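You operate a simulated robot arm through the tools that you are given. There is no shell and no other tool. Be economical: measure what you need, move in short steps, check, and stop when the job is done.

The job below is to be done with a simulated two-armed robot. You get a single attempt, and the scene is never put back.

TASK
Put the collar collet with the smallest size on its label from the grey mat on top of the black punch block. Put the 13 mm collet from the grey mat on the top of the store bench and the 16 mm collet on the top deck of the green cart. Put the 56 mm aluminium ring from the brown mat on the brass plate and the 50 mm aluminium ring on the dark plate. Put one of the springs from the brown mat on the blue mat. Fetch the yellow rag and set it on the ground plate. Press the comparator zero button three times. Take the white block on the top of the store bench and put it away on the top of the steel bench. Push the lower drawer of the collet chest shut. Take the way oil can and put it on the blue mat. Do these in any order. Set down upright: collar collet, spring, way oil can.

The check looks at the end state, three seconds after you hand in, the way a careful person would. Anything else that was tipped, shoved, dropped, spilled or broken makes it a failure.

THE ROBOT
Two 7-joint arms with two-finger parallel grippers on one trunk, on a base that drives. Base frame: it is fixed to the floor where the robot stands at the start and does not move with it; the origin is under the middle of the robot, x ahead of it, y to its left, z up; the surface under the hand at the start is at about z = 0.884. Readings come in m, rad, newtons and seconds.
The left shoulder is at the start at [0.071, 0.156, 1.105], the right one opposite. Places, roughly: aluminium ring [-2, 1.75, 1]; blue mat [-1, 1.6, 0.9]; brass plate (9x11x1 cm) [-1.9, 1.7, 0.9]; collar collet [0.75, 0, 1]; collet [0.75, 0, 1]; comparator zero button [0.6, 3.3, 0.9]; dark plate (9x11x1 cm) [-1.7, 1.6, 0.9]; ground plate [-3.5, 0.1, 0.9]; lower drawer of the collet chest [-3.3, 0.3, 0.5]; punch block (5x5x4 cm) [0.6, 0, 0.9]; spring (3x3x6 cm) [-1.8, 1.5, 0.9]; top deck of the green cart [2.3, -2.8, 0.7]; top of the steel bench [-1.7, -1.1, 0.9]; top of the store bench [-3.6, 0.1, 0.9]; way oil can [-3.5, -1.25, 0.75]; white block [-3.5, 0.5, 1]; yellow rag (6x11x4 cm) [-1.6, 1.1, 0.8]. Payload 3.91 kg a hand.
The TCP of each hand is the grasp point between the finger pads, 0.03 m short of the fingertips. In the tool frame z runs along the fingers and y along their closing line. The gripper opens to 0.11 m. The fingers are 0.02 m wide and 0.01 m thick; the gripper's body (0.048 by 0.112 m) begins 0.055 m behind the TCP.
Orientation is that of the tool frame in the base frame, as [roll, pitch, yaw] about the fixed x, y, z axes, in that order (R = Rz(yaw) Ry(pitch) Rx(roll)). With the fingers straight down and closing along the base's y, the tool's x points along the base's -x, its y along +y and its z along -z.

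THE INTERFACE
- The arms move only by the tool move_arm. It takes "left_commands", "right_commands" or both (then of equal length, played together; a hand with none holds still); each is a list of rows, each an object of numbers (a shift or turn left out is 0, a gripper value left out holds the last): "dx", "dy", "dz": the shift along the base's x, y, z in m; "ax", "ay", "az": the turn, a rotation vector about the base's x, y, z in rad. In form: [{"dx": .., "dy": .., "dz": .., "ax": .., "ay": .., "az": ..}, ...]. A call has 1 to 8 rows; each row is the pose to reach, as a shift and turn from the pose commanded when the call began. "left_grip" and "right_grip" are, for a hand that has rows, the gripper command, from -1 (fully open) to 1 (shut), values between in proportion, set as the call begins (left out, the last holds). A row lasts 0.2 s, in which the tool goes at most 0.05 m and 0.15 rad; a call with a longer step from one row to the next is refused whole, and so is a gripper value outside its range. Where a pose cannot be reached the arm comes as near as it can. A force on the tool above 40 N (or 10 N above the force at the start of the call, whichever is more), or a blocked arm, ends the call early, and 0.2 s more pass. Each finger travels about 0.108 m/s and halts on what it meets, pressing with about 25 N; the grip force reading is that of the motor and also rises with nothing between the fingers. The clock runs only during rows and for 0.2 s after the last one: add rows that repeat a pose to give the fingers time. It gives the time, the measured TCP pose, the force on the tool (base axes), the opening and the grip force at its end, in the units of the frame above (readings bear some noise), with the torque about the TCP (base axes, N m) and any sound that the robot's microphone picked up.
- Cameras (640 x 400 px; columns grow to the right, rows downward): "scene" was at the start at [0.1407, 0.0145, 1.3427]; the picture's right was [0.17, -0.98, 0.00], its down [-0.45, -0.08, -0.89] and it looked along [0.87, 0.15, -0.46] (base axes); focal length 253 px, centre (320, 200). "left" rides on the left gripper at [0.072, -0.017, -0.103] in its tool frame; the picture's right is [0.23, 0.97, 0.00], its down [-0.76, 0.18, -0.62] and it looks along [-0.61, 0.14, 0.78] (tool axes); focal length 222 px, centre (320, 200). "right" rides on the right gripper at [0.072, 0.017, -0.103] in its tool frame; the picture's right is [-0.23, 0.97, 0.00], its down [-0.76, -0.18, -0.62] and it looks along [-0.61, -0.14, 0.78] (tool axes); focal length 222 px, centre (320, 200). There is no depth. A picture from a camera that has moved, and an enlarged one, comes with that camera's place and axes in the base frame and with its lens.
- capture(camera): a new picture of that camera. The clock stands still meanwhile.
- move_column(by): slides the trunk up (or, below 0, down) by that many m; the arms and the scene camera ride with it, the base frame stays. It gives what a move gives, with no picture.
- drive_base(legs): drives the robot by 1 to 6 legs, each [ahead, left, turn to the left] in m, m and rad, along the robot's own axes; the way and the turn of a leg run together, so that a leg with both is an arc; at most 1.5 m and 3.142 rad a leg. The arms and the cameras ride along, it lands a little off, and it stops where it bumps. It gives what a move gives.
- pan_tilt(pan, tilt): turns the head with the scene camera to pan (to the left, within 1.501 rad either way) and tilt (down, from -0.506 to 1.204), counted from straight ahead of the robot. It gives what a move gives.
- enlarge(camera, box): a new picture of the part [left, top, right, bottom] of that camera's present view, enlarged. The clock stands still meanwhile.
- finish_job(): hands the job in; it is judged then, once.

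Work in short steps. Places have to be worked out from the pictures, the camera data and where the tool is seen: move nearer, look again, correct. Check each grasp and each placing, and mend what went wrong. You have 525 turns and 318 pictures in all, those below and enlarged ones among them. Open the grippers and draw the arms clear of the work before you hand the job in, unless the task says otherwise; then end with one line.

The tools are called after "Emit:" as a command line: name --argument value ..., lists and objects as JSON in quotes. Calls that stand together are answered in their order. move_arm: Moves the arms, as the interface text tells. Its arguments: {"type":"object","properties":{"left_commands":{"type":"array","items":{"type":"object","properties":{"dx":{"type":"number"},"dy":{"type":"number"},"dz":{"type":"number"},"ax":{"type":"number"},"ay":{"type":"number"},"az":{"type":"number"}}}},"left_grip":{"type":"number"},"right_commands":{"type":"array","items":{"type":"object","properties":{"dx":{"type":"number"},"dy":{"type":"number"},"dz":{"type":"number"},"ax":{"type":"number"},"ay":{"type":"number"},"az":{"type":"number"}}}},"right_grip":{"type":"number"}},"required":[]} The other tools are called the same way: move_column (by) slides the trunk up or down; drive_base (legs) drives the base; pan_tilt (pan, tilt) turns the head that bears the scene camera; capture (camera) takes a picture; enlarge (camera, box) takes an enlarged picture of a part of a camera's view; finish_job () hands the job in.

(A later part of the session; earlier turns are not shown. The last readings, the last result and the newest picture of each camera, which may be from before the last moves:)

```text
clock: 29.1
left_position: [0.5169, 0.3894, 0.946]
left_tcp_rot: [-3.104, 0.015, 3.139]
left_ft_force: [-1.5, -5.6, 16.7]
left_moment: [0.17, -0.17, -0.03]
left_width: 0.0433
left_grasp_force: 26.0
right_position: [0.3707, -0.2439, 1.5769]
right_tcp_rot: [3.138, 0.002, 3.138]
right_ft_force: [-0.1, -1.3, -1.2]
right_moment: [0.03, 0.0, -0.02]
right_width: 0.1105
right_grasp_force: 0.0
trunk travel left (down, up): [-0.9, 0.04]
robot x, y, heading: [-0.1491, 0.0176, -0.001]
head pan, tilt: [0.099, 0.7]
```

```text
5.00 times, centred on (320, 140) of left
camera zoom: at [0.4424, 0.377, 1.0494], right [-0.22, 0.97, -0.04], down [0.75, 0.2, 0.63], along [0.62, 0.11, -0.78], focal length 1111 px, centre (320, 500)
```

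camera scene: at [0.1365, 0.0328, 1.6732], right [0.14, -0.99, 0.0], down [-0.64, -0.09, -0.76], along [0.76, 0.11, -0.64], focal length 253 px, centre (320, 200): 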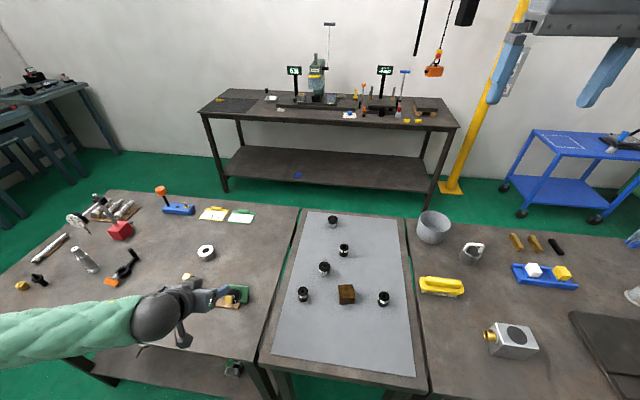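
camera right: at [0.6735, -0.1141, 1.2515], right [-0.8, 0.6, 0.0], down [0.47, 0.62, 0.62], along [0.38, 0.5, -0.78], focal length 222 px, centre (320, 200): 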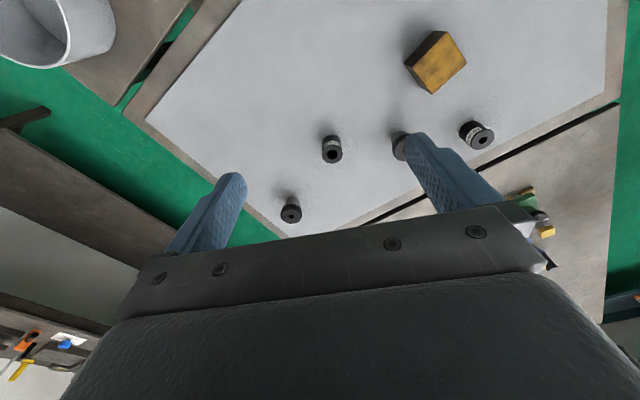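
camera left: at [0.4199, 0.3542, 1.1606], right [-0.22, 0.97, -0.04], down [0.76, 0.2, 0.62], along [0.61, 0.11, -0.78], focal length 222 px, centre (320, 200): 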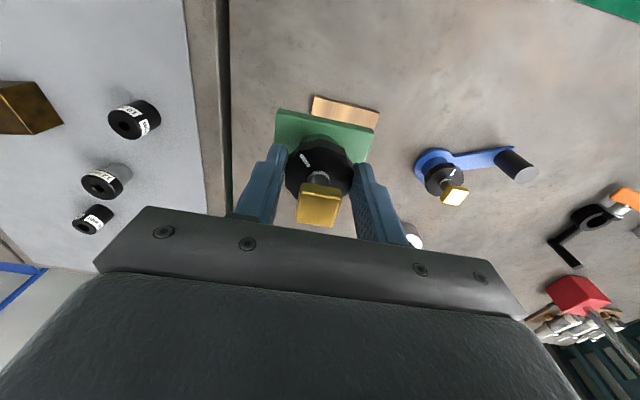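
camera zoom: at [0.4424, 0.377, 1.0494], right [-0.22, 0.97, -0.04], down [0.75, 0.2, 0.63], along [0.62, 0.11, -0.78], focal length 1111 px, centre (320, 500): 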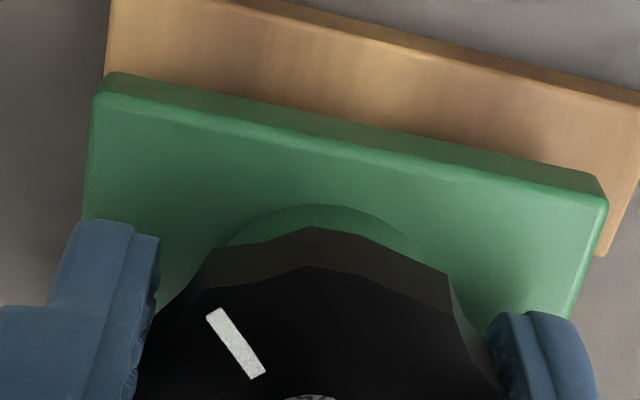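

It has seated, so I release and rise straight up, then check it.

Emit:
move_arm --left_commands '[{}, {}, {}]' --left_grip -0.5

Emit:
move_arm --left_commands '[{"dz": 0.04}, {"dz": 0.08}, {"dz": 0.12}, {"dz": 0.16, "dx": -0.02}, {"dz": 0.2, "dx": -0.04}, {"dz": 0.22, "dx": -0.08}, {"dz": 0.24, "dx": -0.12}]'

Emit:
enlarge --camera "scene" --box '[200, 240, 280, 290]'

Emit:
enlarge --camera "left" --box '[260, 40, 380, 140]'

```text
clock: 29.9
left_position: [0.5174, 0.39, 0.9439]
left_tcp_rot: [-3.103, 0.01, 3.138]
left_ft_force: [0.6, -0.5, -1.0]
left_moment: [-0.02, -0.02, 0.01]
left_width: 0.0825
left_grasp_force: 0.0
right_position: [0.3736, -0.2422, 1.5765]
right_tcp_rot: [3.141, 0.001, 3.138]
right_ft_force: [0.0, -0.5, -0.1]
right_moment: [0.01, 0.0, 0.03]
right_width: 0.1099
right_grasp_force: 0.2
trunk travel left (down, up): [-0.9, 0.04]
robot x, y, heading: [-0.1499, 0.0191, -0.004]
head pan, tilt: [0.099, 0.7]
```

```text
clock: 31.4
left_position: [0.3942, 0.3896, 1.1865]
left_tcp_rot: [-3.104, 0.014, 3.139]
left_ft_force: [0.0, 0.0, 0.4]
left_moment: [-0.01, -0.02, 0.0]
left_width: 0.0825
left_grasp_force: 0.1
right_position: [0.3696, -0.242, 1.5777]
right_tcp_rot: [-3.141, 0.002, 3.136]
right_ft_force: [-0.3, -0.4, -0.4]
right_moment: [0.0, -0.02, 0.02]
right_width: 0.1097
right_grasp_force: 0.0
trunk travel left (down, up): [-0.9, 0.04]
robot x, y, heading: [-0.1491, 0.0146, -0.006]
head pan, tilt: [0.099, 0.7]
```

```text
8.00 times, centred on (240, 265) of scene
camera zoom: at [-0.017, 0.0235, 1.6733], right [0.1, -1.0, 0.0], down [-0.64, -0.06, -0.77], along [0.76, 0.07, -0.64], focal length 2021 px, centre (960, -320)
```

zoom: 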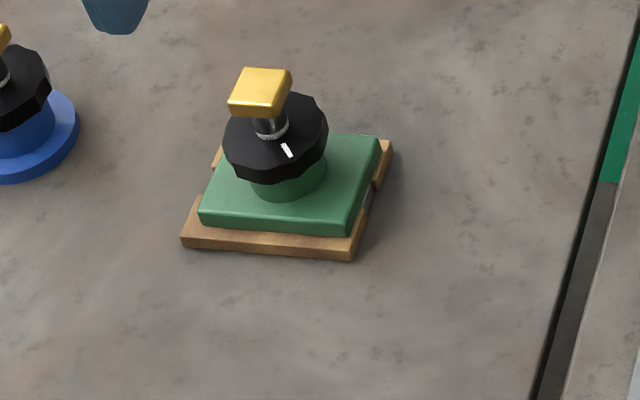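

```text
4.00 times, centred on (320, 90) of left
camera zoom: at [0.3204, 0.3776, 1.2894], right [-0.22, 0.97, -0.04], down [0.75, 0.2, 0.63], along [0.62, 0.11, -0.78], focal length 888 px, centre (320, 640)
```

zoom: 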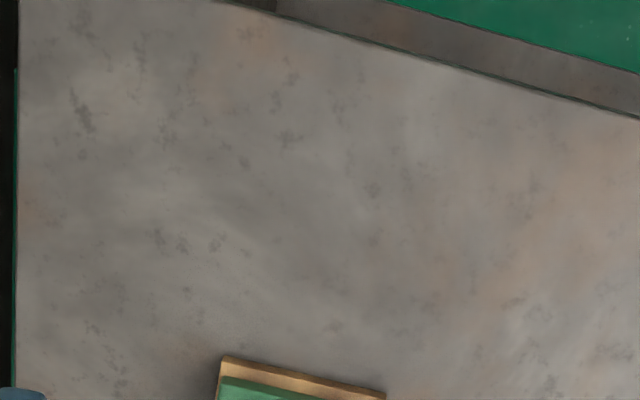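

The item is back upright on its slats. To keep the elbow away from the neighbouring bench, I drive forward to the bench, turn right 0.35 rad and keep the trunk high.

Emit:
drive_base --legs '[[0.16, 0, 0], [0, 0, -0.35]]'

Emit:
pan_tilt --pan 0.35 --tilt 0.8

Emit:
capture --camera "scene"

```text
clock: 34.0
left_position: [0.6519, 0.1759, 1.1847]
left_tcp_rot: [-3.103, 0.015, 2.786]
left_ft_force: [0.2, 0.0, 0.1]
left_moment: [-0.04, -0.04, -0.03]
left_width: 0.0825
left_grasp_force: 0.0
right_position: [0.4091, -0.4092, 1.5763]
right_tcp_rot: [3.141, 0.001, 2.783]
right_ft_force: [0.8, 0.3, 0.4]
right_moment: [0.01, -0.02, 0.01]
right_width: 0.1101
right_grasp_force: 0.0
trunk travel left (down, up): [-0.9, 0.04]
robot x, y, heading: [0.0104, 0.0188, -0.356]
head pan, tilt: [0.099, 0.7]
```

```text
clock: 34.7
left_position: [0.6529, 0.1756, 1.1842]
left_tcp_rot: [-3.105, 0.011, 2.784]
left_ft_force: [-0.4, 0.2, 0.4]
left_moment: [0.0, 0.01, 0.0]
left_width: 0.0823
left_grasp_force: 0.0
right_position: [0.41, -0.4082, 1.5756]
right_tcp_rot: [3.141, 0.0, 2.782]
right_ft_force: [-0.6, -0.1, 0.9]
right_moment: [0.0, 0.01, 0.02]
right_width: 0.1099
right_grasp_force: 0.1
trunk travel left (down, up): [-0.9, 0.04]
robot x, y, heading: [0.0146, 0.0162, -0.353]
head pan, tilt: [0.351, 0.799]
```

```text
283 pictures are left
camera scene: at [0.139, -0.004, 1.6649], right [-0.01, -1.0, 0.0], down [-0.72, 0.01, -0.7], along [0.7, 0.0, -0.72], focal length 253 px, centre (320, 200)
```

scene: 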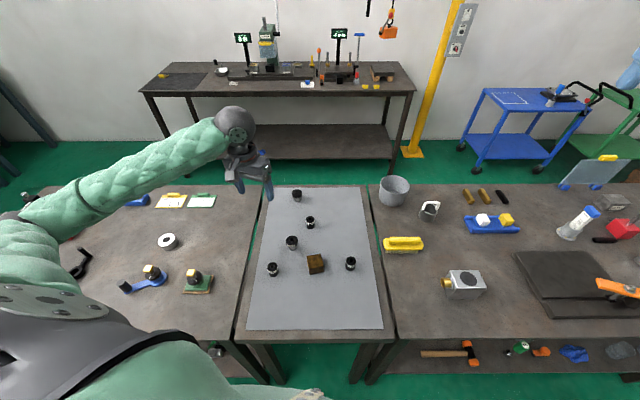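

The left hand moves out over the back collet at about z = 1.01.

Emit:
move_arm --left_commands '[{"dx": 0.035, "dy": -0.012, "dz": -0.01}, {"dx": 0.07, "dy": -0.025, "dz": -0.02}, {"dx": 0.105, "dy": -0.037, "dz": -0.035}, {"dx": 0.14, "dy": -0.05, "dz": -0.05}, {"dx": 0.175, "dy": -0.062, "dz": -0.07}, {"dx": 0.21, "dy": -0.074, "dz": -0.1}, {"dx": 0.242, "dy": -0.0856, "dz": -0.13}, {"dx": 0.242, "dy": -0.0856, "dz": -0.17}]' --left_grip -0.6

Emit:
capture --camera "left"

Emit:
capture --camera "scene"

```text
clock: 36.5
left_position: [0.8957, 0.0889, 1.0153]
left_tcp_rot: [-3.103, 0.014, 2.786]
left_ft_force: [-0.1, 0.2, 1.0]
left_moment: [-0.01, -0.02, 0.02]
left_width: 0.0881
left_grasp_force: 0.1
right_position: [0.4094, -0.408, 1.5776]
right_tcp_rot: [3.14, 0.0, 2.782]
right_ft_force: [0.0, 0.6, 0.6]
right_moment: [-0.02, 0.01, 0.01]
right_width: 0.1098
right_grasp_force: 0.1
trunk travel left (down, up): [-0.9, 0.04]
robot x, y, heading: [0.0097, 0.0137, -0.36]
head pan, tilt: [0.351, 0.799]
```

```text
282 pictures are left
camera left: at [0.8222, 0.1046, 1.1191], right [0.13, 0.99, -0.04], down [0.78, -0.07, 0.63], along [0.62, -0.11, -0.78], focal length 222 px, centre (320, 200)
```

left: 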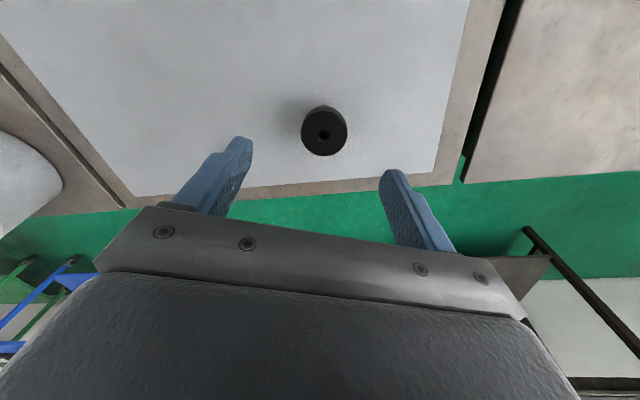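

```text
281 pictures are left
camera scene: at [0.139, -0.0027, 1.665], right [-0.01, -1.0, 0.0], down [-0.72, 0.0, -0.7], along [0.7, 0.0, -0.72], focal length 253 px, centre (320, 200)
```

scene: 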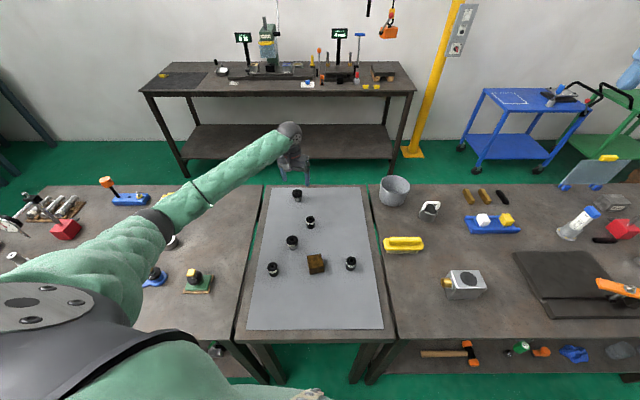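

The elbow is well above the bench and the collet is centred at (0.897, 0.091). I descend and check.

Emit:
move_arm --left_commands '[{"dx": 0.001, "dy": 0.002, "dz": -0.03}, {"dx": 0.001, "dy": 0.002, "dz": -0.06}, {"dx": 0.001, "dy": 0.002, "dz": -0.085}, {"dx": 0.001, "dy": 0.002, "dz": -0.093}]'

Emit:
capture --camera "left"

```text
clock: 37.5
left_position: [0.8951, 0.0927, 0.9218]
left_tcp_rot: [-3.104, 0.013, 2.784]
left_ft_force: [0.3, -0.2, 0.3]
left_moment: [-0.01, 0.0, 0.01]
left_width: 0.088
left_grasp_force: 0.1
right_position: [0.4109, -0.4081, 1.5761]
right_tcp_rot: [3.141, 0.0, 2.783]
right_ft_force: [-0.1, -0.2, 0.1]
right_moment: [0.03, 0.03, 0.01]
right_width: 0.1101
right_grasp_force: 0.0
trunk travel left (down, up): [-0.9, 0.04]
robot x, y, heading: [0.0118, 0.0189, -0.354]
head pan, tilt: [0.351, 0.799]
```

```text
280 pictures are left
camera left: at [0.8214, 0.1072, 1.0248], right [0.13, 0.99, -0.04], down [0.78, -0.08, 0.63], along [0.62, -0.11, -0.78], focal length 222 px, centre (320, 200)
```

left: 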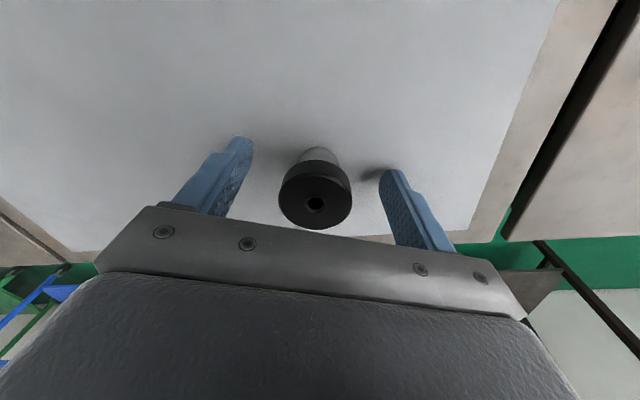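

It's straddled properly. I close, lift, and look for the label.

Emit:
move_arm --left_commands '[{}, {}, {}, {}]' --left_grip 1

Emit:
move_arm --left_commands '[{"dz": 0.04}, {"dz": 0.08}, {"dz": 0.12}, {"dz": 0.15, "dx": -0.03}, {"dz": 0.17, "dx": -0.07}, {"dz": 0.18, "dx": -0.11}, {"dz": 0.18, "dx": -0.15}, {"dz": 0.18, "dx": -0.19}]'

Emit:
capture --camera "scene"

```text
clock: 38.5
left_position: [0.8941, 0.0931, 0.9223]
left_tcp_rot: [-3.105, 0.012, 2.784]
left_ft_force: [0.5, 0.3, 2.4]
left_moment: [0.09, 0.0, -0.02]
left_width: 0.0396
left_grasp_force: 24.8
right_position: [0.4096, -0.4084, 1.5765]
right_tcp_rot: [-3.141, 0.0, 2.783]
right_ft_force: [-0.5, -0.6, -0.5]
right_moment: [0.0, -0.02, 0.01]
right_width: 0.1101
right_grasp_force: 0.0
trunk travel left (down, up): [-0.9, 0.04]
robot x, y, heading: [0.012, 0.0168, -0.356]
head pan, tilt: [0.351, 0.799]
```

```text
clock: 40.3
left_position: [0.7052, 0.0919, 1.1051]
left_tcp_rot: [-3.103, 0.014, 2.783]
left_ft_force: [-0.5, -0.1, -1.3]
left_moment: [0.01, 0.0, -0.02]
left_width: 0.0397
left_grasp_force: 25.0
right_position: [0.4082, -0.4081, 1.5771]
right_tcp_rot: [-3.141, 0.002, 2.782]
right_ft_force: [0.1, -0.3, 0.4]
right_moment: [-0.01, -0.01, 0.01]
right_width: 0.1102
right_grasp_force: 0.1
trunk travel left (down, up): [-0.9, 0.04]
robot x, y, heading: [0.0109, 0.0192, -0.356]
head pan, tilt: [0.351, 0.799]
```

```text
279 pictures are left
camera scene: at [0.1377, -0.003, 1.665], right [-0.01, -1.0, 0.0], down [-0.72, 0.0, -0.7], along [0.7, 0.0, -0.72], focal length 253 px, centre (320, 200)
```

scene: 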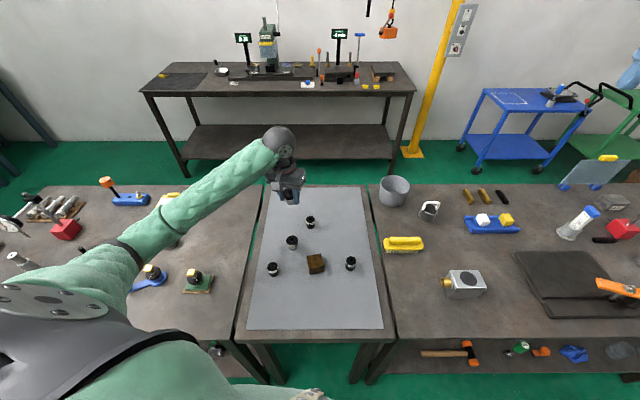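

I rotate the held collet clockwise and bring it to the left, so its former far side faces the scene camera.

Emit:
move_arm --left_commands '[{"az": -0.15, "dx": -0.02, "dy": 0.03, "dz": 0.02}, {"az": -0.3, "dx": -0.04, "dy": 0.06, "dz": 0.04}, {"az": -0.45, "dx": -0.06, "dy": 0.09, "dz": 0.06}, {"az": -0.6, "dx": -0.08, "dy": 0.12, "dz": 0.08}, {"az": -0.75, "dx": -0.1, "dy": 0.15, "dz": 0.1}, {"az": -0.9, "dx": -0.12, "dy": 0.18, "dz": 0.12}, {"az": -1.05, "dx": -0.14, "dy": 0.21, "dz": 0.14}, {"az": -1.2, "dx": -0.15, "dy": 0.24, "dz": 0.16}]'

Emit:
capture --camera "scene"

```text
clock: 42.1
left_position: [0.5521, 0.3325, 1.2646]
left_tcp_rot: [-3.105, 0.013, 1.58]
left_ft_force: [-0.2, -0.3, -1.4]
left_moment: [0.02, -0.01, -0.01]
left_width: 0.0394
left_grasp_force: 24.8
right_position: [0.4041, -0.4098, 1.5777]
right_tcp_rot: [3.14, 0.004, 2.779]
right_ft_force: [-0.4, -0.5, 0.3]
right_moment: [0.0, -0.01, 0.03]
right_width: 0.11
right_grasp_force: 0.0
trunk travel left (down, up): [-0.9, 0.04]
robot x, y, heading: [0.0103, 0.0173, -0.356]
head pan, tilt: [0.351, 0.799]
```

```text
278 pictures are left
camera scene: at [0.134, -0.0038, 1.6651], right [-0.01, -1.0, 0.0], down [-0.71, 0.01, -0.7], along [0.7, -0.01, -0.71], focal length 253 px, centre (320, 200)
```

scene: 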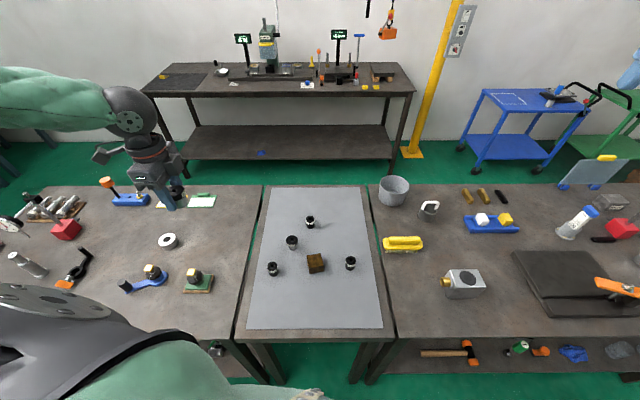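

The rotation worked, so I keep rotating and zoom in.

Emit:
move_arm --left_commands '[{"az": -0.15}, {"az": -0.3}, {"az": -0.45}, {"az": -0.6}, {"az": -0.75}, {"az": -0.9}]'

Emit:
enlarge --camera "scene" --box '[120, 140, 240, 220]'

```text
clock: 43.5
left_position: [0.5561, 0.3319, 1.2623]
left_tcp_rot: [-3.103, 0.013, 0.683]
left_ft_force: [0.6, 0.0, -0.4]
left_moment: [0.02, -0.02, 0.02]
left_width: 0.0395
left_grasp_force: 25.5
right_position: [0.4097, -0.4087, 1.5774]
right_tcp_rot: [-3.142, 0.0, 2.781]
right_ft_force: [0.0, 0.4, 0.5]
right_moment: [-0.02, -0.02, 0.02]
right_width: 0.11
right_grasp_force: 0.1
trunk travel left (down, up): [-0.9, 0.04]
robot x, y, heading: [0.0086, 0.0164, -0.355]
head pan, tilt: [0.351, 0.799]
```

```text
5.00 times, centred on (180, 180) of scene
camera zoom: at [0.1393, -0.0034, 1.6648], right [-0.01, -1.0, 0.0], down [-0.72, 0.0, -0.7], along [0.7, 0.0, -0.72], focal length 1263 px, centre (1020, 300)
```

zoom: 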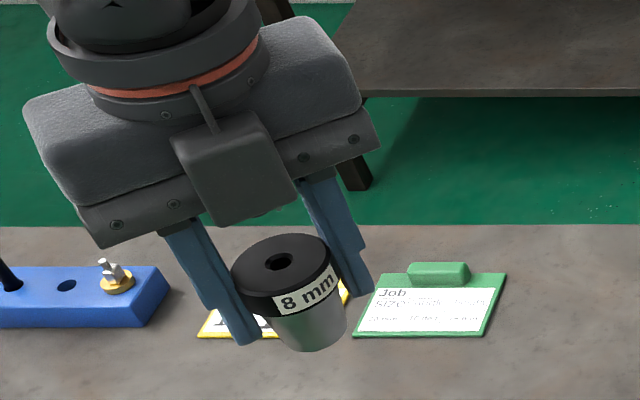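

The label reads 8 mm, so this is the smallest collar collet. I rotate back while moving above the punch block at about (0.573, 0.008).

Emit:
move_arm --left_commands '[{"az": 0.15, "dy": -0.02}, {"az": 0.3, "dy": -0.04}, {"az": 0.45, "dy": -0.06}, {"az": 0.6, "dy": -0.08}, {"az": 0.75, "dy": -0.1}, {"az": 0.9, "dy": -0.12}, {"az": 1.05, "dy": -0.14}, {"az": 1.2, "dy": -0.16, "dx": 0.01}]'

Emit:
move_arm --left_commands '[{"az": 0.15, "dy": -0.03, "dz": -0.02}, {"az": 0.3, "dy": -0.06, "dz": -0.04}, {"az": 0.45, "dy": -0.09, "dz": -0.06}, {"az": 0.6, "dy": -0.12, "dz": -0.08}, {"az": 0.75, "dy": -0.14, "dz": -0.1}, {"az": 0.9, "dy": -0.164, "dz": -0.13, "dx": 0.005}, {"az": 0.9, "dy": -0.164, "dz": -0.17, "dx": 0.005}, {"az": 0.9, "dy": -0.164, "dz": -0.2, "dx": 0.005}]'

Emit:
capture --camera "left"

Emit:
enlarge --camera "scene" --box '[240, 180, 400, 280]'

```text
clock: 45.3
left_position: [0.5665, 0.1717, 1.262]
left_tcp_rot: [-3.102, 0.012, 1.884]
left_ft_force: [0.1, 0.9, -1.1]
left_moment: [0.02, 0.03, -0.01]
left_width: 0.0394
left_grasp_force: 25.2
right_position: [0.411, -0.4077, 1.5756]
right_tcp_rot: [-3.141, 0.001, 2.781]
right_ft_force: [0.4, -0.4, 0.1]
right_moment: [0.02, 0.05, 0.01]
right_width: 0.1101
right_grasp_force: 0.0
trunk travel left (down, up): [-0.9, 0.04]
robot x, y, heading: [0.0093, 0.0162, -0.359]
head pan, tilt: [0.351, 0.799]
```

```text
clock: 47.1
left_position: [0.5706, 0.0095, 1.0603]
left_tcp_rot: [-3.104, 0.015, 2.782]
left_ft_force: [1.2, -1.2, -0.3]
left_moment: [0.0, 0.0, -0.01]
left_width: 0.0395
left_grasp_force: 24.7
right_position: [0.4089, -0.4078, 1.5762]
right_tcp_rot: [-3.141, -0.001, 2.783]
right_ft_force: [0.0, 0.4, 0.4]
right_moment: [0.01, -0.01, -0.02]
right_width: 0.1099
right_grasp_force: 0.1
trunk travel left (down, up): [-0.9, 0.04]
robot x, y, heading: [0.0113, 0.0203, -0.356]
head pan, tilt: [0.351, 0.799]
```

```text
276 pictures are left
camera left: at [0.4976, 0.0233, 1.1629], right [0.13, 0.99, -0.04], down [0.78, -0.07, 0.63], along [0.62, -0.11, -0.78], focal length 222 px, centre (320, 200)
```

left: 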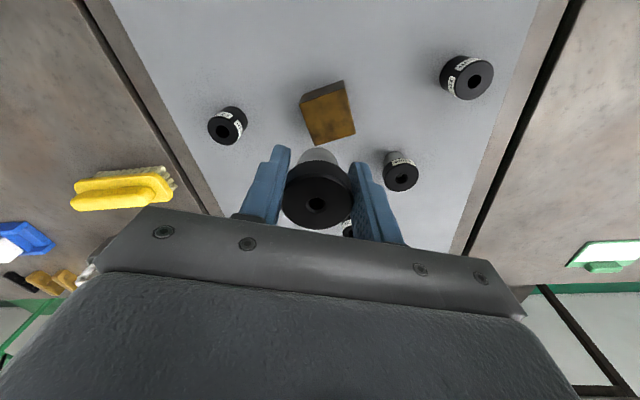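

```text
4.00 times, centred on (320, 230) of scene
camera zoom: at [0.139, -0.003, 1.6649], right [-0.01, -1.0, 0.0], down [-0.72, 0.0, -0.7], along [0.7, 0.0, -0.72], focal length 1011 px, centre (320, 80)
```

zoom: 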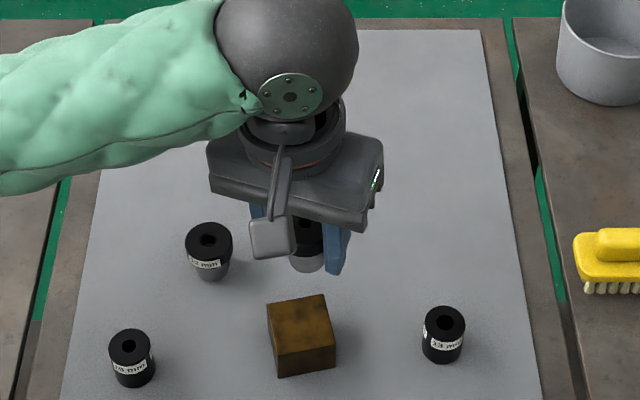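

The block's top centre comes out at (0.578, 0.013, 0.924) from both cameras. I align and lower to just above it.

Emit:
move_arm --left_commands '[{"dx": 0.005, "dy": 0.004, "dz": -0.02}, {"dx": 0.005, "dy": 0.004, "dz": -0.05}, {"dx": 0.005, "dy": 0.004, "dz": -0.08}, {"dx": 0.005, "dy": 0.004, "dz": -0.088}]'

Emit:
enlarge --camera "left" --box '[240, 80, 400, 240]'

Emit:
enlarge --camera "scene" --box '[270, 200, 370, 280]'

```text
clock: 48.1
left_position: [0.5767, 0.0144, 0.9739]
left_tcp_rot: [-3.102, 0.012, 2.783]
left_ft_force: [0.9, 0.0, -1.5]
left_moment: [-0.02, -0.02, 0.01]
left_width: 0.0395
left_grasp_force: 24.9
right_position: [0.4087, -0.4092, 1.5768]
right_tcp_rot: [3.141, -0.001, 2.783]
right_ft_force: [0.0, 0.1, 0.4]
right_moment: [-0.01, -0.02, 0.0]
right_width: 0.1101
right_grasp_force: 0.0
trunk travel left (down, up): [-0.9, 0.04]
robot x, y, heading: [0.0102, 0.0185, -0.357]
head pan, tilt: [0.351, 0.799]
```

```text
2.50 times, centred on (320, 160) of left
camera zoom: at [0.5026, 0.0286, 1.0774], right [0.13, 0.99, -0.04], down [0.78, -0.08, 0.63], along [0.62, -0.11, -0.78], focal length 555 px, centre (320, 300)
```

zoom: 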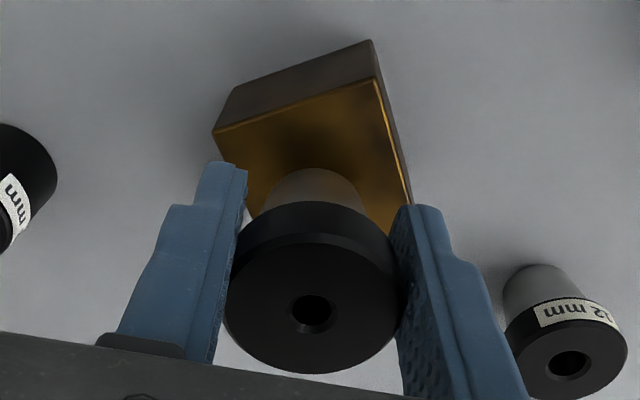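

```text
5.00 times, centred on (320, 240) of scene
camera zoom: at [0.139, -0.0031, 1.6649], right [-0.01, -1.0, 0.0], down [-0.72, 0.0, -0.7], along [0.7, 0.0, -0.72], focal length 1263 px, centre (320, 0)
```

zoom: 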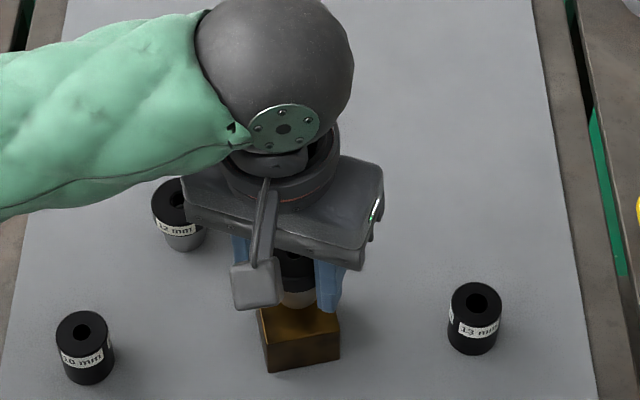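

It's aligned; I lower it the last centimetre until contact.

Emit:
move_arm --left_commands '[{"dz": -0.005}, {"dz": -0.01}, {"dz": -0.012}]'

```text
clock: 48.9
left_position: [0.5764, 0.0133, 0.9617]
left_tcp_rot: [-3.103, 0.014, 2.785]
left_ft_force: [0.7, 0.9, 4.9]
left_moment: [0.11, -0.07, 0.02]
left_width: 0.0394
left_grasp_force: 24.7
right_position: [0.4084, -0.4094, 1.5775]
right_tcp_rot: [-3.142, 0.0, 2.782]
right_ft_force: [0.7, 0.8, -0.3]
right_moment: [-0.01, -0.02, 0.03]
right_width: 0.11
right_grasp_force: 0.0
trunk travel left (down, up): [-0.9, 0.04]
robot x, y, heading: [0.0097, 0.0163, -0.353]
head pan, tilt: [0.351, 0.799]
```

Contact is felt (force up by about 6 N). I release and rise straight up.

Emit:
move_arm --left_commands '[{}, {}, {}]' --left_grip -0.6

Emit:
move_arm --left_commands '[{"dz": 0.04}, {"dz": 0.08}, {"dz": 0.12}, {"dz": 0.15}]'

Emit:
capture --camera "left"

```text
clock: 49.7
left_position: [0.575, 0.0126, 0.9624]
left_tcp_rot: [-3.103, 0.013, 2.785]
left_ft_force: [-0.4, -0.7, -0.3]
left_moment: [-0.01, -0.01, -0.02]
left_width: 0.0879
left_grasp_force: 0.0
right_position: [0.4093, -0.409, 1.5782]
right_tcp_rot: [-3.141, -0.001, 2.783]
right_ft_force: [0.3, 0.2, 0.2]
right_moment: [0.02, -0.02, 0.02]
right_width: 0.1102
right_grasp_force: 0.1
trunk travel left (down, up): [-0.9, 0.04]
robot x, y, heading: [0.0102, 0.0171, -0.357]
head pan, tilt: [0.351, 0.799]
```

```text
clock: 50.7
left_position: [0.575, 0.0109, 1.112]
left_tcp_rot: [-3.102, 0.013, 2.784]
left_ft_force: [0.0, 0.3, 0.1]
left_moment: [0.01, -0.01, 0.01]
left_width: 0.0879
left_grasp_force: 0.1
right_position: [0.41, -0.4091, 1.5775]
right_tcp_rot: [3.141, 0.0, 2.782]
right_ft_force: [0.7, 0.0, 0.2]
right_moment: [0.0, 0.0, 0.0]
right_width: 0.1097
right_grasp_force: 0.1
trunk travel left (down, up): [-0.9, 0.04]
robot x, y, heading: [0.011, 0.0167, -0.362]
head pan, tilt: [0.351, 0.799]
```

```text
272 pictures are left
camera left: at [0.5002, 0.0257, 1.2154], right [0.13, 0.99, -0.04], down [0.78, -0.08, 0.63], along [0.62, -0.11, -0.78], focal length 222 px, centre (320, 200)
```

left: 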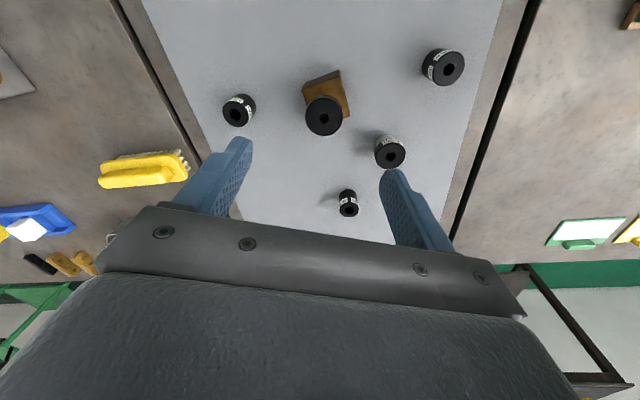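

The 8 mm collar collet stands on the block. Next the left hand goes to the 16 mm collet at about (0.744, 0.029).

Emit:
move_arm --left_commands '[{"dx": 0.04, "dy": 0.004}, {"dx": 0.08, "dy": 0.008}, {"dx": 0.12, "dy": 0.013}, {"dx": 0.168, "dy": 0.018}, {"dx": 0.168, "dy": 0.018, "dz": -0.05}, {"dx": 0.168, "dy": 0.018, "dz": -0.1}]'

Emit:
capture --camera "left"

```text
clock: 52.1
left_position: [0.7421, 0.0327, 1.0116]
left_tcp_rot: [-3.104, 0.012, 2.783]
left_ft_force: [-0.1, -0.5, 0.2]
left_moment: [0.02, 0.04, -0.01]
left_width: 0.088
left_grasp_force: 0.1
right_position: [0.4107, -0.4079, 1.5777]
right_tcp_rot: [-3.141, 0.0, 2.782]
right_ft_force: [0.4, 0.1, -0.3]
right_moment: [0.05, 0.02, -0.01]
right_width: 0.1102
right_grasp_force: 0.1
trunk travel left (down, up): [-0.9, 0.04]
robot x, y, heading: [0.0113, 0.0212, -0.357]
head pan, tilt: [0.351, 0.799]
```

```text
271 pictures are left
camera left: at [0.6692, 0.0467, 1.1144], right [0.13, 0.99, -0.04], down [0.78, -0.07, 0.63], along [0.62, -0.11, -0.78], focal length 222 px, centre (320, 200)
```

left: 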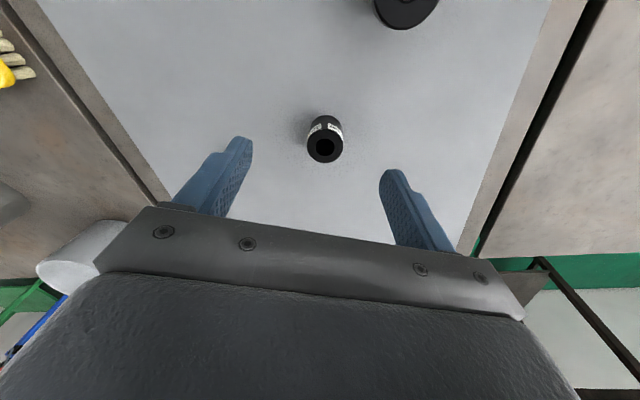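

The top is at about (0.755, 0.032). I descend to z = 0.915 and grip.

Emit:
move_arm --left_commands '[{"dx": 0.011, "dz": -0.03}, {"dx": 0.011, "dz": -0.06}, {"dx": 0.011, "dz": -0.09}, {"dx": 0.011, "dz": -0.097}]'

Emit:
move_arm --left_commands '[{}, {}, {}, {}]' --left_grip 1

Emit:
move_arm --left_commands '[{"dz": 0.04}, {"dz": 0.08}, {"dz": 0.12}, {"dz": 0.16}, {"dz": 0.2}, {"dz": 0.24}]'

Emit:
capture --camera "left"

```text
clock: 53.1
left_position: [0.7537, 0.0318, 0.9163]
left_tcp_rot: [-3.104, 0.014, 2.784]
left_ft_force: [1.5, -0.1, 1.6]
left_moment: [0.03, -0.09, -0.08]
left_width: 0.0876
left_grasp_force: 0.0
right_position: [0.4086, -0.408, 1.5772]
right_tcp_rot: [3.141, 0.0, 2.782]
right_ft_force: [-0.3, -0.2, -0.7]
right_moment: [0.01, 0.02, 0.04]
right_width: 0.1103
right_grasp_force: 0.0
trunk travel left (down, up): [-0.9, 0.04]
robot x, y, heading: [0.0128, 0.0192, -0.361]
head pan, tilt: [0.351, 0.799]
```

```text
clock: 54.1
left_position: [0.754, 0.031, 0.9152]
left_tcp_rot: [-3.102, 0.012, 2.783]
left_ft_force: [0.7, 0.5, 0.7]
left_moment: [0.02, -0.02, 0.06]
left_width: 0.0312
left_grasp_force: 24.8
right_position: [0.4099, -0.4082, 1.5772]
right_tcp_rot: [3.141, 0.0, 2.784]
right_ft_force: [-0.5, 0.2, -0.4]
right_moment: [-0.01, -0.01, 0.01]
right_width: 0.1101
right_grasp_force: 0.0
trunk travel left (down, up): [-0.9, 0.04]
robot x, y, heading: [0.0113, 0.0167, -0.357]
head pan, tilt: [0.351, 0.799]
```

```text
clock: 55.5
left_position: [0.7533, 0.0326, 1.1565]
left_tcp_rot: [-3.103, 0.013, 2.784]
left_ft_force: [-0.5, -0.9, -1.5]
left_moment: [-0.02, -0.01, -0.02]
left_width: 0.031
left_grasp_force: 25.4
right_position: [0.4093, -0.4079, 1.5771]
right_tcp_rot: [-3.141, -0.001, 2.781]
right_ft_force: [0.8, -0.1, -0.3]
right_moment: [0.01, 0.02, -0.01]
right_width: 0.1101
right_grasp_force: 0.1
trunk travel left (down, up): [-0.9, 0.04]
robot x, y, heading: [0.0116, 0.0198, -0.359]
head pan, tilt: [0.351, 0.799]
```

```text
270 pictures are left
camera left: at [0.6795, 0.0468, 1.2598], right [0.13, 0.99, -0.04], down [0.78, -0.08, 0.62], along [0.62, -0.11, -0.78], focal length 222 px, centre (320, 200)
```

left: 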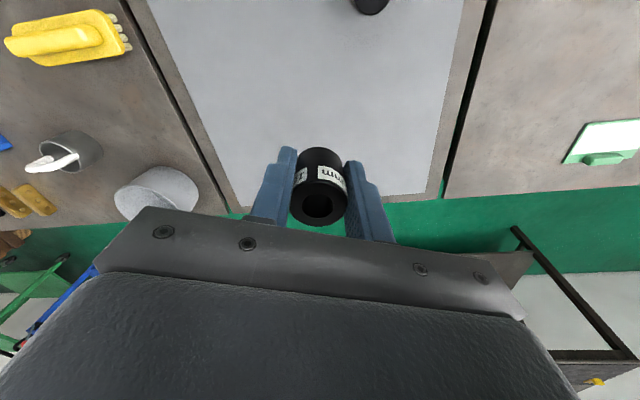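

The 16 mm collet is held. I retract the left hand up and back, turn the base left 0.4, and approach the 13 mm collet with the right hand.

Emit:
move_arm --left_commands '[{"dx": -0.03, "dy": 0.015, "dz": 0.02}, {"dx": -0.06, "dy": 0.03, "dz": 0.04}, {"dx": -0.09, "dy": 0.045, "dz": 0.06}, {"dx": -0.12, "dy": 0.06, "dz": 0.08}, {"dx": -0.15, "dy": 0.075, "dz": 0.1}, {"dx": -0.18, "dy": 0.09, "dz": 0.12}, {"dx": -0.2, "dy": 0.11, "dz": 0.14}]'

Emit:
drive_base --legs '[[0, 0, 0.4]]'

Emit:
move_arm --right_commands '[{"dz": -0.04}, {"dz": -0.08}, {"dz": -0.12}, {"dz": -0.16}, {"dz": -0.2}, {"dz": -0.24}, {"dz": -0.28}, {"dz": -0.32}]' --right_grip -0.5

Emit:
capture --camera "scene"

```text
clock: 57.1
left_position: [0.5523, 0.1417, 1.296]
left_tcp_rot: [-3.103, 0.013, 2.783]
left_ft_force: [0.5, 0.8, -1.5]
left_moment: [0.03, 0.01, -0.01]
left_width: 0.0312
left_grasp_force: 25.0
right_position: [0.408, -0.408, 1.5774]
right_tcp_rot: [-3.14, 0.0, 2.78]
right_ft_force: [-0.1, -0.5, 0.8]
right_moment: [0.01, -0.03, 0.0]
right_width: 0.1101
right_grasp_force: 0.0
trunk travel left (down, up): [-0.9, 0.04]
robot x, y, heading: [0.0088, 0.0168, -0.356]
head pan, tilt: [0.351, 0.799]
```

```text
clock: 58.7
left_position: [0.4623, 0.3423, 1.2943]
left_tcp_rot: [-3.102, 0.013, -3.098]
left_ft_force: [0.5, -0.1, -1.6]
left_moment: [-0.01, 0.02, 0.0]
left_width: 0.0313
left_grasp_force: 24.5
right_position: [0.5446, -0.2198, 1.5771]
right_tcp_rot: [3.141, -0.001, -3.103]
right_ft_force: [0.0, -0.7, -0.1]
right_moment: [0.02, 0.0, 0.05]
right_width: 0.1101
right_grasp_force: 0.0
trunk travel left (down, up): [-0.9, 0.04]
robot x, y, heading: [0.0113, 0.0137, 0.045]
head pan, tilt: [0.351, 0.799]
```

```text
clock: 60.5
left_position: [0.4627, 0.3429, 1.2959]
left_tcp_rot: [-3.102, 0.012, -3.097]
left_ft_force: [-1.5, 0.3, -1.2]
left_moment: [0.01, 0.01, -0.03]
left_width: 0.0313
left_grasp_force: 25.2
right_position: [0.5451, -0.2199, 1.2527]
right_tcp_rot: [-3.141, 0.002, -3.102]
right_ft_force: [1.0, -0.5, 0.3]
right_moment: [0.02, -0.01, 0.02]
right_width: 0.0825
right_grasp_force: 0.1
trunk travel left (down, up): [-0.9, 0.04]
robot x, y, heading: [0.0129, 0.0172, 0.042]
head pan, tilt: [0.351, 0.799]
```

```text
269 pictures are left
camera scene: at [0.1359, 0.0477, 1.665], right [0.38, -0.92, 0.0], down [-0.66, -0.28, -0.7], along [0.64, 0.27, -0.72], focal length 253 px, centre (320, 200)
```

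scene: 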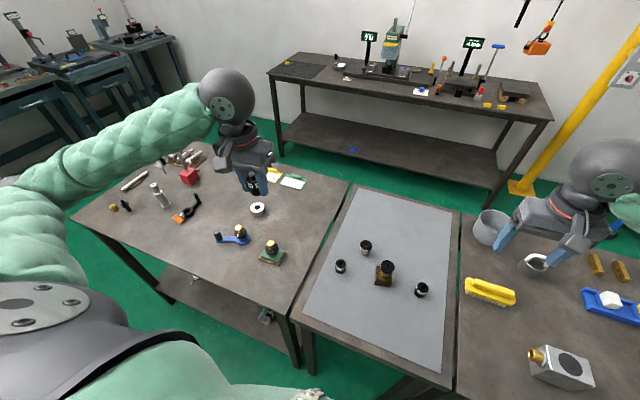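

The right hand moves to hover over the 13 mm collet.

Emit:
move_arm --right_commands '[{"dx": 0.005, "dy": 0.018, "dz": -0.03}, {"dx": 0.01, "dy": 0.036, "dz": -0.06}, {"dx": 0.015, "dy": 0.054, "dz": -0.09}, {"dx": 0.02, "dy": 0.072, "dz": -0.12}, {"dx": 0.025, "dy": 0.09, "dz": -0.15}, {"dx": 0.03, "dy": 0.108, "dz": -0.19}, {"dx": 0.03, "dy": 0.108, "dz": -0.22}]'

Emit:
capture --camera "right"

```text
clock: 62.1
left_position: [0.4624, 0.3414, 1.2946]
left_tcp_rot: [-3.103, 0.012, -3.098]
left_ft_force: [0.7, -0.5, -1.9]
left_moment: [-0.03, -0.01, -0.01]
left_width: 0.0313
left_grasp_force: 24.9
right_position: [0.5738, -0.1109, 1.0359]
right_tcp_rot: [3.141, 0.001, -3.102]
right_ft_force: [0.4, -0.2, 1.4]
right_moment: [0.02, 0.01, -0.02]
right_width: 0.0826
right_grasp_force: 0.0
trunk travel left (down, up): [-0.9, 0.04]
robot x, y, heading: [0.0086, 0.0182, 0.048]
head pan, tilt: [0.351, 0.799]
```

```text
268 pictures are left
camera right: at [0.4997, -0.0971, 1.1398], right [0.19, 0.98, 0.0], down [0.77, -0.15, 0.62], along [0.61, -0.12, -0.78], focal length 222 px, centre (320, 200)
```

right: 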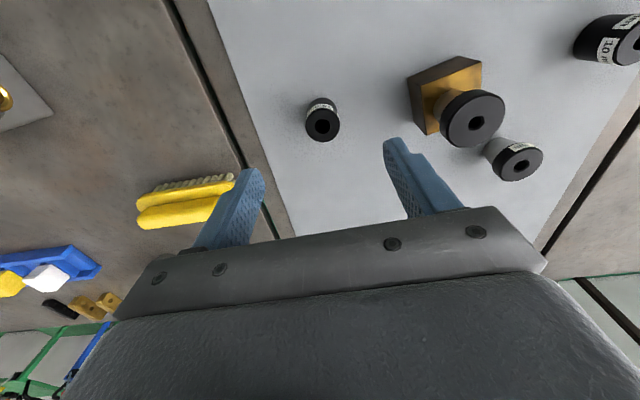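

It's centred at (0.575, -0.110), so I descend, grip and lift.

Emit:
move_arm --right_commands '[{"dx": 0.002, "dy": 0.001, "dz": -0.04}, {"dx": 0.002, "dy": 0.001, "dz": -0.08}, {"dx": 0.002, "dy": 0.001, "dz": -0.11}, {"dx": 0.002, "dy": 0.001, "dz": -0.12}]'

Emit:
move_arm --right_commands '[{}, {}, {}, {}]' --right_grip 1

Emit:
move_arm --right_commands '[{"dz": 0.04}, {"dz": 0.08}, {"dz": 0.12}, {"dz": 0.16}, {"dz": 0.2}, {"dz": 0.24, "dy": -0.03}, {"dz": 0.28, "dy": -0.06}, {"dz": 0.31, "dy": -0.09}]'

Emit:
capture --camera "right"

Emit:
pan_tilt --pan 0 --tilt 0.8

Emit:
capture --camera "scene"

```text
clock: 63.1
left_position: [0.463, 0.3432, 1.294]
left_tcp_rot: [-3.103, 0.013, -3.097]
left_ft_force: [0.5, -0.5, 0.0]
left_moment: [-0.01, 0.05, -0.01]
left_width: 0.0311
left_grasp_force: 25.1
right_position: [0.5761, -0.1094, 0.916]
right_tcp_rot: [3.14, 0.001, -3.101]
right_ft_force: [0.0, -0.2, -0.1]
right_moment: [0.0, -0.04, -0.01]
right_width: 0.0827
right_grasp_force: 0.0
trunk travel left (down, up): [-0.9, 0.04]
robot x, y, heading: [0.0102, 0.02, 0.042]
head pan, tilt: [0.351, 0.799]
```

```text
clock: 64.1
left_position: [0.4631, 0.3435, 1.2944]
left_tcp_rot: [-3.104, 0.013, -3.097]
left_ft_force: [-0.5, 0.8, -1.2]
left_moment: [-0.02, 0.01, -0.01]
left_width: 0.0309
left_grasp_force: 25.0
right_position: [0.5751, -0.1105, 0.9163]
right_tcp_rot: [3.14, 0.0, -3.103]
right_ft_force: [0.6, 0.4, 0.5]
right_moment: [0.04, 0.05, 0.0]
right_width: 0.0334
right_grasp_force: 25.1
trunk travel left (down, up): [-0.9, 0.04]
robot x, y, heading: [0.0083, 0.0184, 0.044]
head pan, tilt: [0.351, 0.799]
```

```text
clock: 65.9
left_position: [0.4617, 0.3422, 1.296]
left_tcp_rot: [-3.103, 0.012, -3.098]
left_ft_force: [-0.7, -0.2, -1.9]
left_moment: [0.0, -0.03, 0.03]
left_width: 0.0313
left_grasp_force: 25.0
right_position: [0.5788, -0.2001, 1.2286]
right_tcp_rot: [3.141, 0.001, -3.098]
right_ft_force: [0.6, -1.6, -1.4]
right_moment: [-0.02, 0.0, 0.0]
right_width: 0.0332
right_grasp_force: 24.9
trunk travel left (down, up): [-0.9, 0.04]
robot x, y, heading: [0.0102, 0.0135, 0.042]
head pan, tilt: [0.351, 0.799]
```

```text
267 pictures are left
camera right: at [0.5041, -0.1871, 1.3331], right [0.19, 0.98, 0.0], down [0.77, -0.15, 0.62], along [0.61, -0.12, -0.78], focal length 222 px, centre (320, 200)
```

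right: 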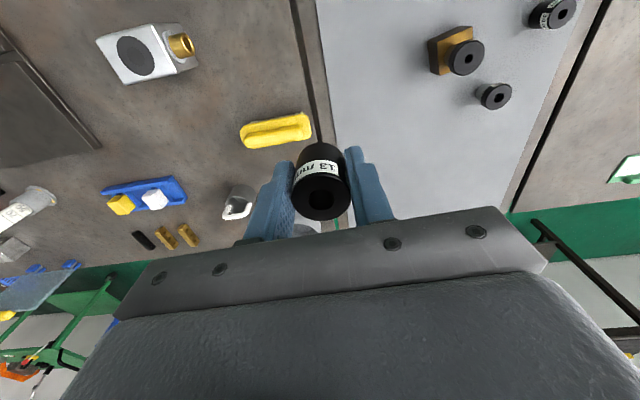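

```text
clock: 66.8
left_position: [0.4627, 0.3434, 1.294]
left_tcp_rot: [-3.104, 0.012, -3.096]
left_ft_force: [-0.1, 0.2, -1.6]
left_moment: [-0.02, 0.02, 0.01]
left_width: 0.0312
left_grasp_force: 24.6
right_position: [0.5792, -0.2, 1.2287]
right_tcp_rot: [3.141, 0.0, -3.102]
right_ft_force: [0.2, -0.6, -1.2]
right_moment: [0.0, 0.03, 0.01]
right_width: 0.0333
right_grasp_force: 25.1
trunk travel left (down, up): [-0.9, 0.04]
robot x, y, heading: [0.0115, 0.0167, 0.041]
head pan, tilt: [0.0, 0.799]
```

```text
266 pictures are left
camera scene: at [0.1424, 0.021, 1.6648], right [0.04, -1.0, 0.0], down [-0.72, -0.03, -0.7], along [0.7, 0.03, -0.72], focal length 253 px, centre (320, 200)
```

scene: 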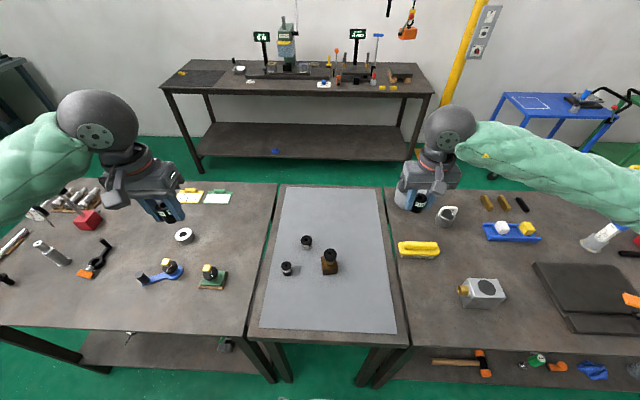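

Both collets are held. Before driving I look to the right and left for the layout.

Emit:
pan_tilt --pan -1.2 --tilt 0.4

Emit:
capture --camera "scene"

Emit:
pan_tilt --pan 1.4 --tilt 0.4

Emit:
capture --camera "scene"

```text
clock: 68.2
left_position: [0.4628, 0.3422, 1.2946]
left_tcp_rot: [-3.104, 0.011, -3.098]
left_ft_force: [-0.1, 0.7, -1.7]
left_moment: [-0.02, 0.05, 0.03]
left_width: 0.0311
left_grasp_force: 25.5
right_position: [0.5775, -0.2007, 1.227]
right_tcp_rot: [-3.14, -0.001, -3.101]
right_ft_force: [-0.2, -0.5, -0.9]
right_moment: [-0.02, -0.02, -0.03]
right_width: 0.0332
right_grasp_force: 25.1
trunk travel left (down, up): [-0.9, 0.04]
robot x, y, heading: [0.0148, 0.0145, 0.044]
head pan, tilt: [-1.201, 0.4]
```

```text
265 pictures are left
camera scene: at [0.0989, -0.0676, 1.6999], right [-0.92, -0.4, 0.0], down [-0.16, 0.36, -0.92], along [0.37, -0.84, -0.39], focal length 253 px, centre (320, 200)
```

scene: 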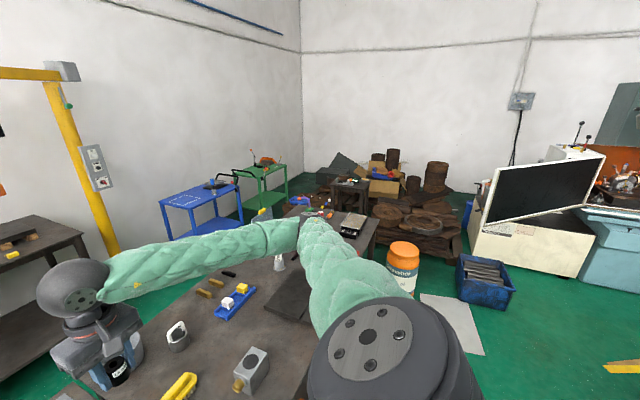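

```text
clock: 70.5
left_position: [0.4614, 0.3421, 1.2943]
left_tcp_rot: [-3.103, 0.012, -3.096]
left_ft_force: [0.2, 0.3, -0.8]
left_moment: [0.03, 0.01, 0.03]
left_width: 0.0311
left_grasp_force: 25.0
right_position: [0.5785, -0.2009, 1.2273]
right_tcp_rot: [3.141, 0.0, -3.102]
right_ft_force: [0.0, 0.5, -0.9]
right_moment: [-0.04, 0.02, -0.01]
right_width: 0.031
right_grasp_force: 24.8
trunk travel left (down, up): [-0.9, 0.04]
robot x, y, heading: [0.0093, 0.0129, 0.047]
head pan, tilt: [1.4, 0.4]
```

```text
264 pictures are left
camera scene: at [0.0734, 0.1091, 1.7], right [0.99, -0.13, 0.0], down [-0.05, -0.39, -0.92], along [0.12, 0.91, -0.39], focal length 253 px, centre (320, 200)
```

scene: 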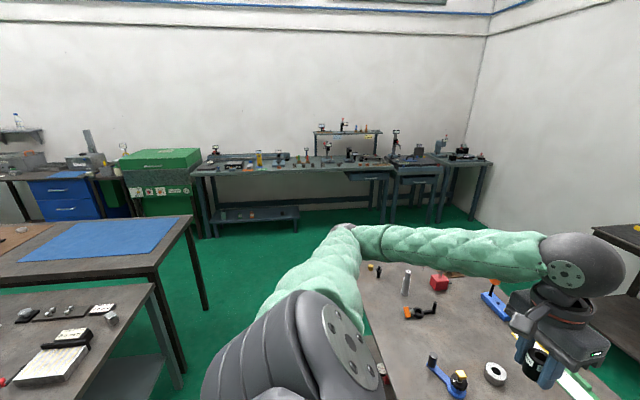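

The green cart must be reached by the aisle behind these benches, and the way to it is round the left end of the left bench. I back off, turn left, drive alongside and then look ahead.

Emit:
drive_base --legs '[[-0.2, 0, 0], [0, 0, 1.5]]'

Emit:
pan_tilt --pan -0.3 --tilt 0.5

Emit:
capture --camera "scene"

```text
clock: 75.8
left_position: [-0.4984, 0.4716, 1.2955]
left_tcp_rot: [-3.104, 0.012, -1.564]
left_ft_force: [0.1, 0.0, -1.7]
left_moment: [-0.02, -0.01, 0.01]
left_width: 0.0311
left_grasp_force: 25.2
right_position: [0.0489, 0.5665, 1.2278]
right_tcp_rot: [-3.141, -0.001, -1.568]
right_ft_force: [-0.3, 0.0, -1.1]
right_moment: [-0.02, 0.0, 0.01]
right_width: 0.0309
right_grasp_force: 25.7
trunk travel left (down, up): [-0.9, 0.04]
robot x, y, heading: [-0.1898, 0.0077, 1.581]
head pan, tilt: [1.4, 0.4]
```

```text
clock: 77.5
left_position: [-0.4976, 0.4712, 1.2949]
left_tcp_rot: [-3.103, 0.011, -1.565]
left_ft_force: [0.2, 1.0, -0.8]
left_moment: [-0.01, 0.02, 0.0]
left_width: 0.031
left_grasp_force: 24.8
right_position: [0.0491, 0.5668, 1.2284]
right_tcp_rot: [3.141, 0.0, -1.568]
right_ft_force: [0.9, 0.4, -1.3]
right_moment: [0.03, 0.02, 0.03]
right_width: 0.0311
right_grasp_force: 25.0
trunk travel left (down, up): [-0.9, 0.04]
robot x, y, heading: [-0.1892, 0.01, 1.581]
head pan, tilt: [-0.3, 0.499]
```

```text
263 pictures are left
camera scene: at [-0.163, 0.144, 1.6908], right [0.96, -0.29, 0.0], down [-0.14, -0.46, -0.88], along [0.25, 0.84, -0.48], focal length 253 px, centre (320, 200)
```

scene: 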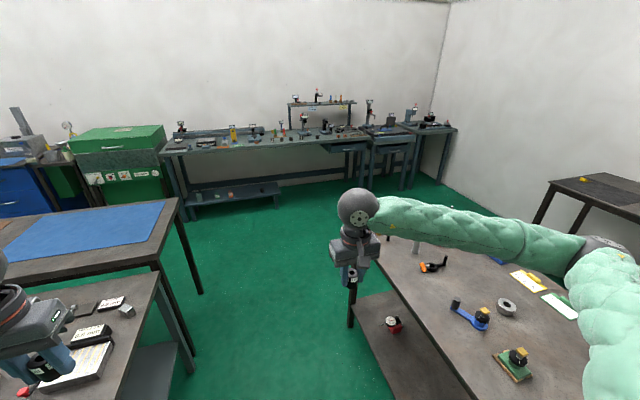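

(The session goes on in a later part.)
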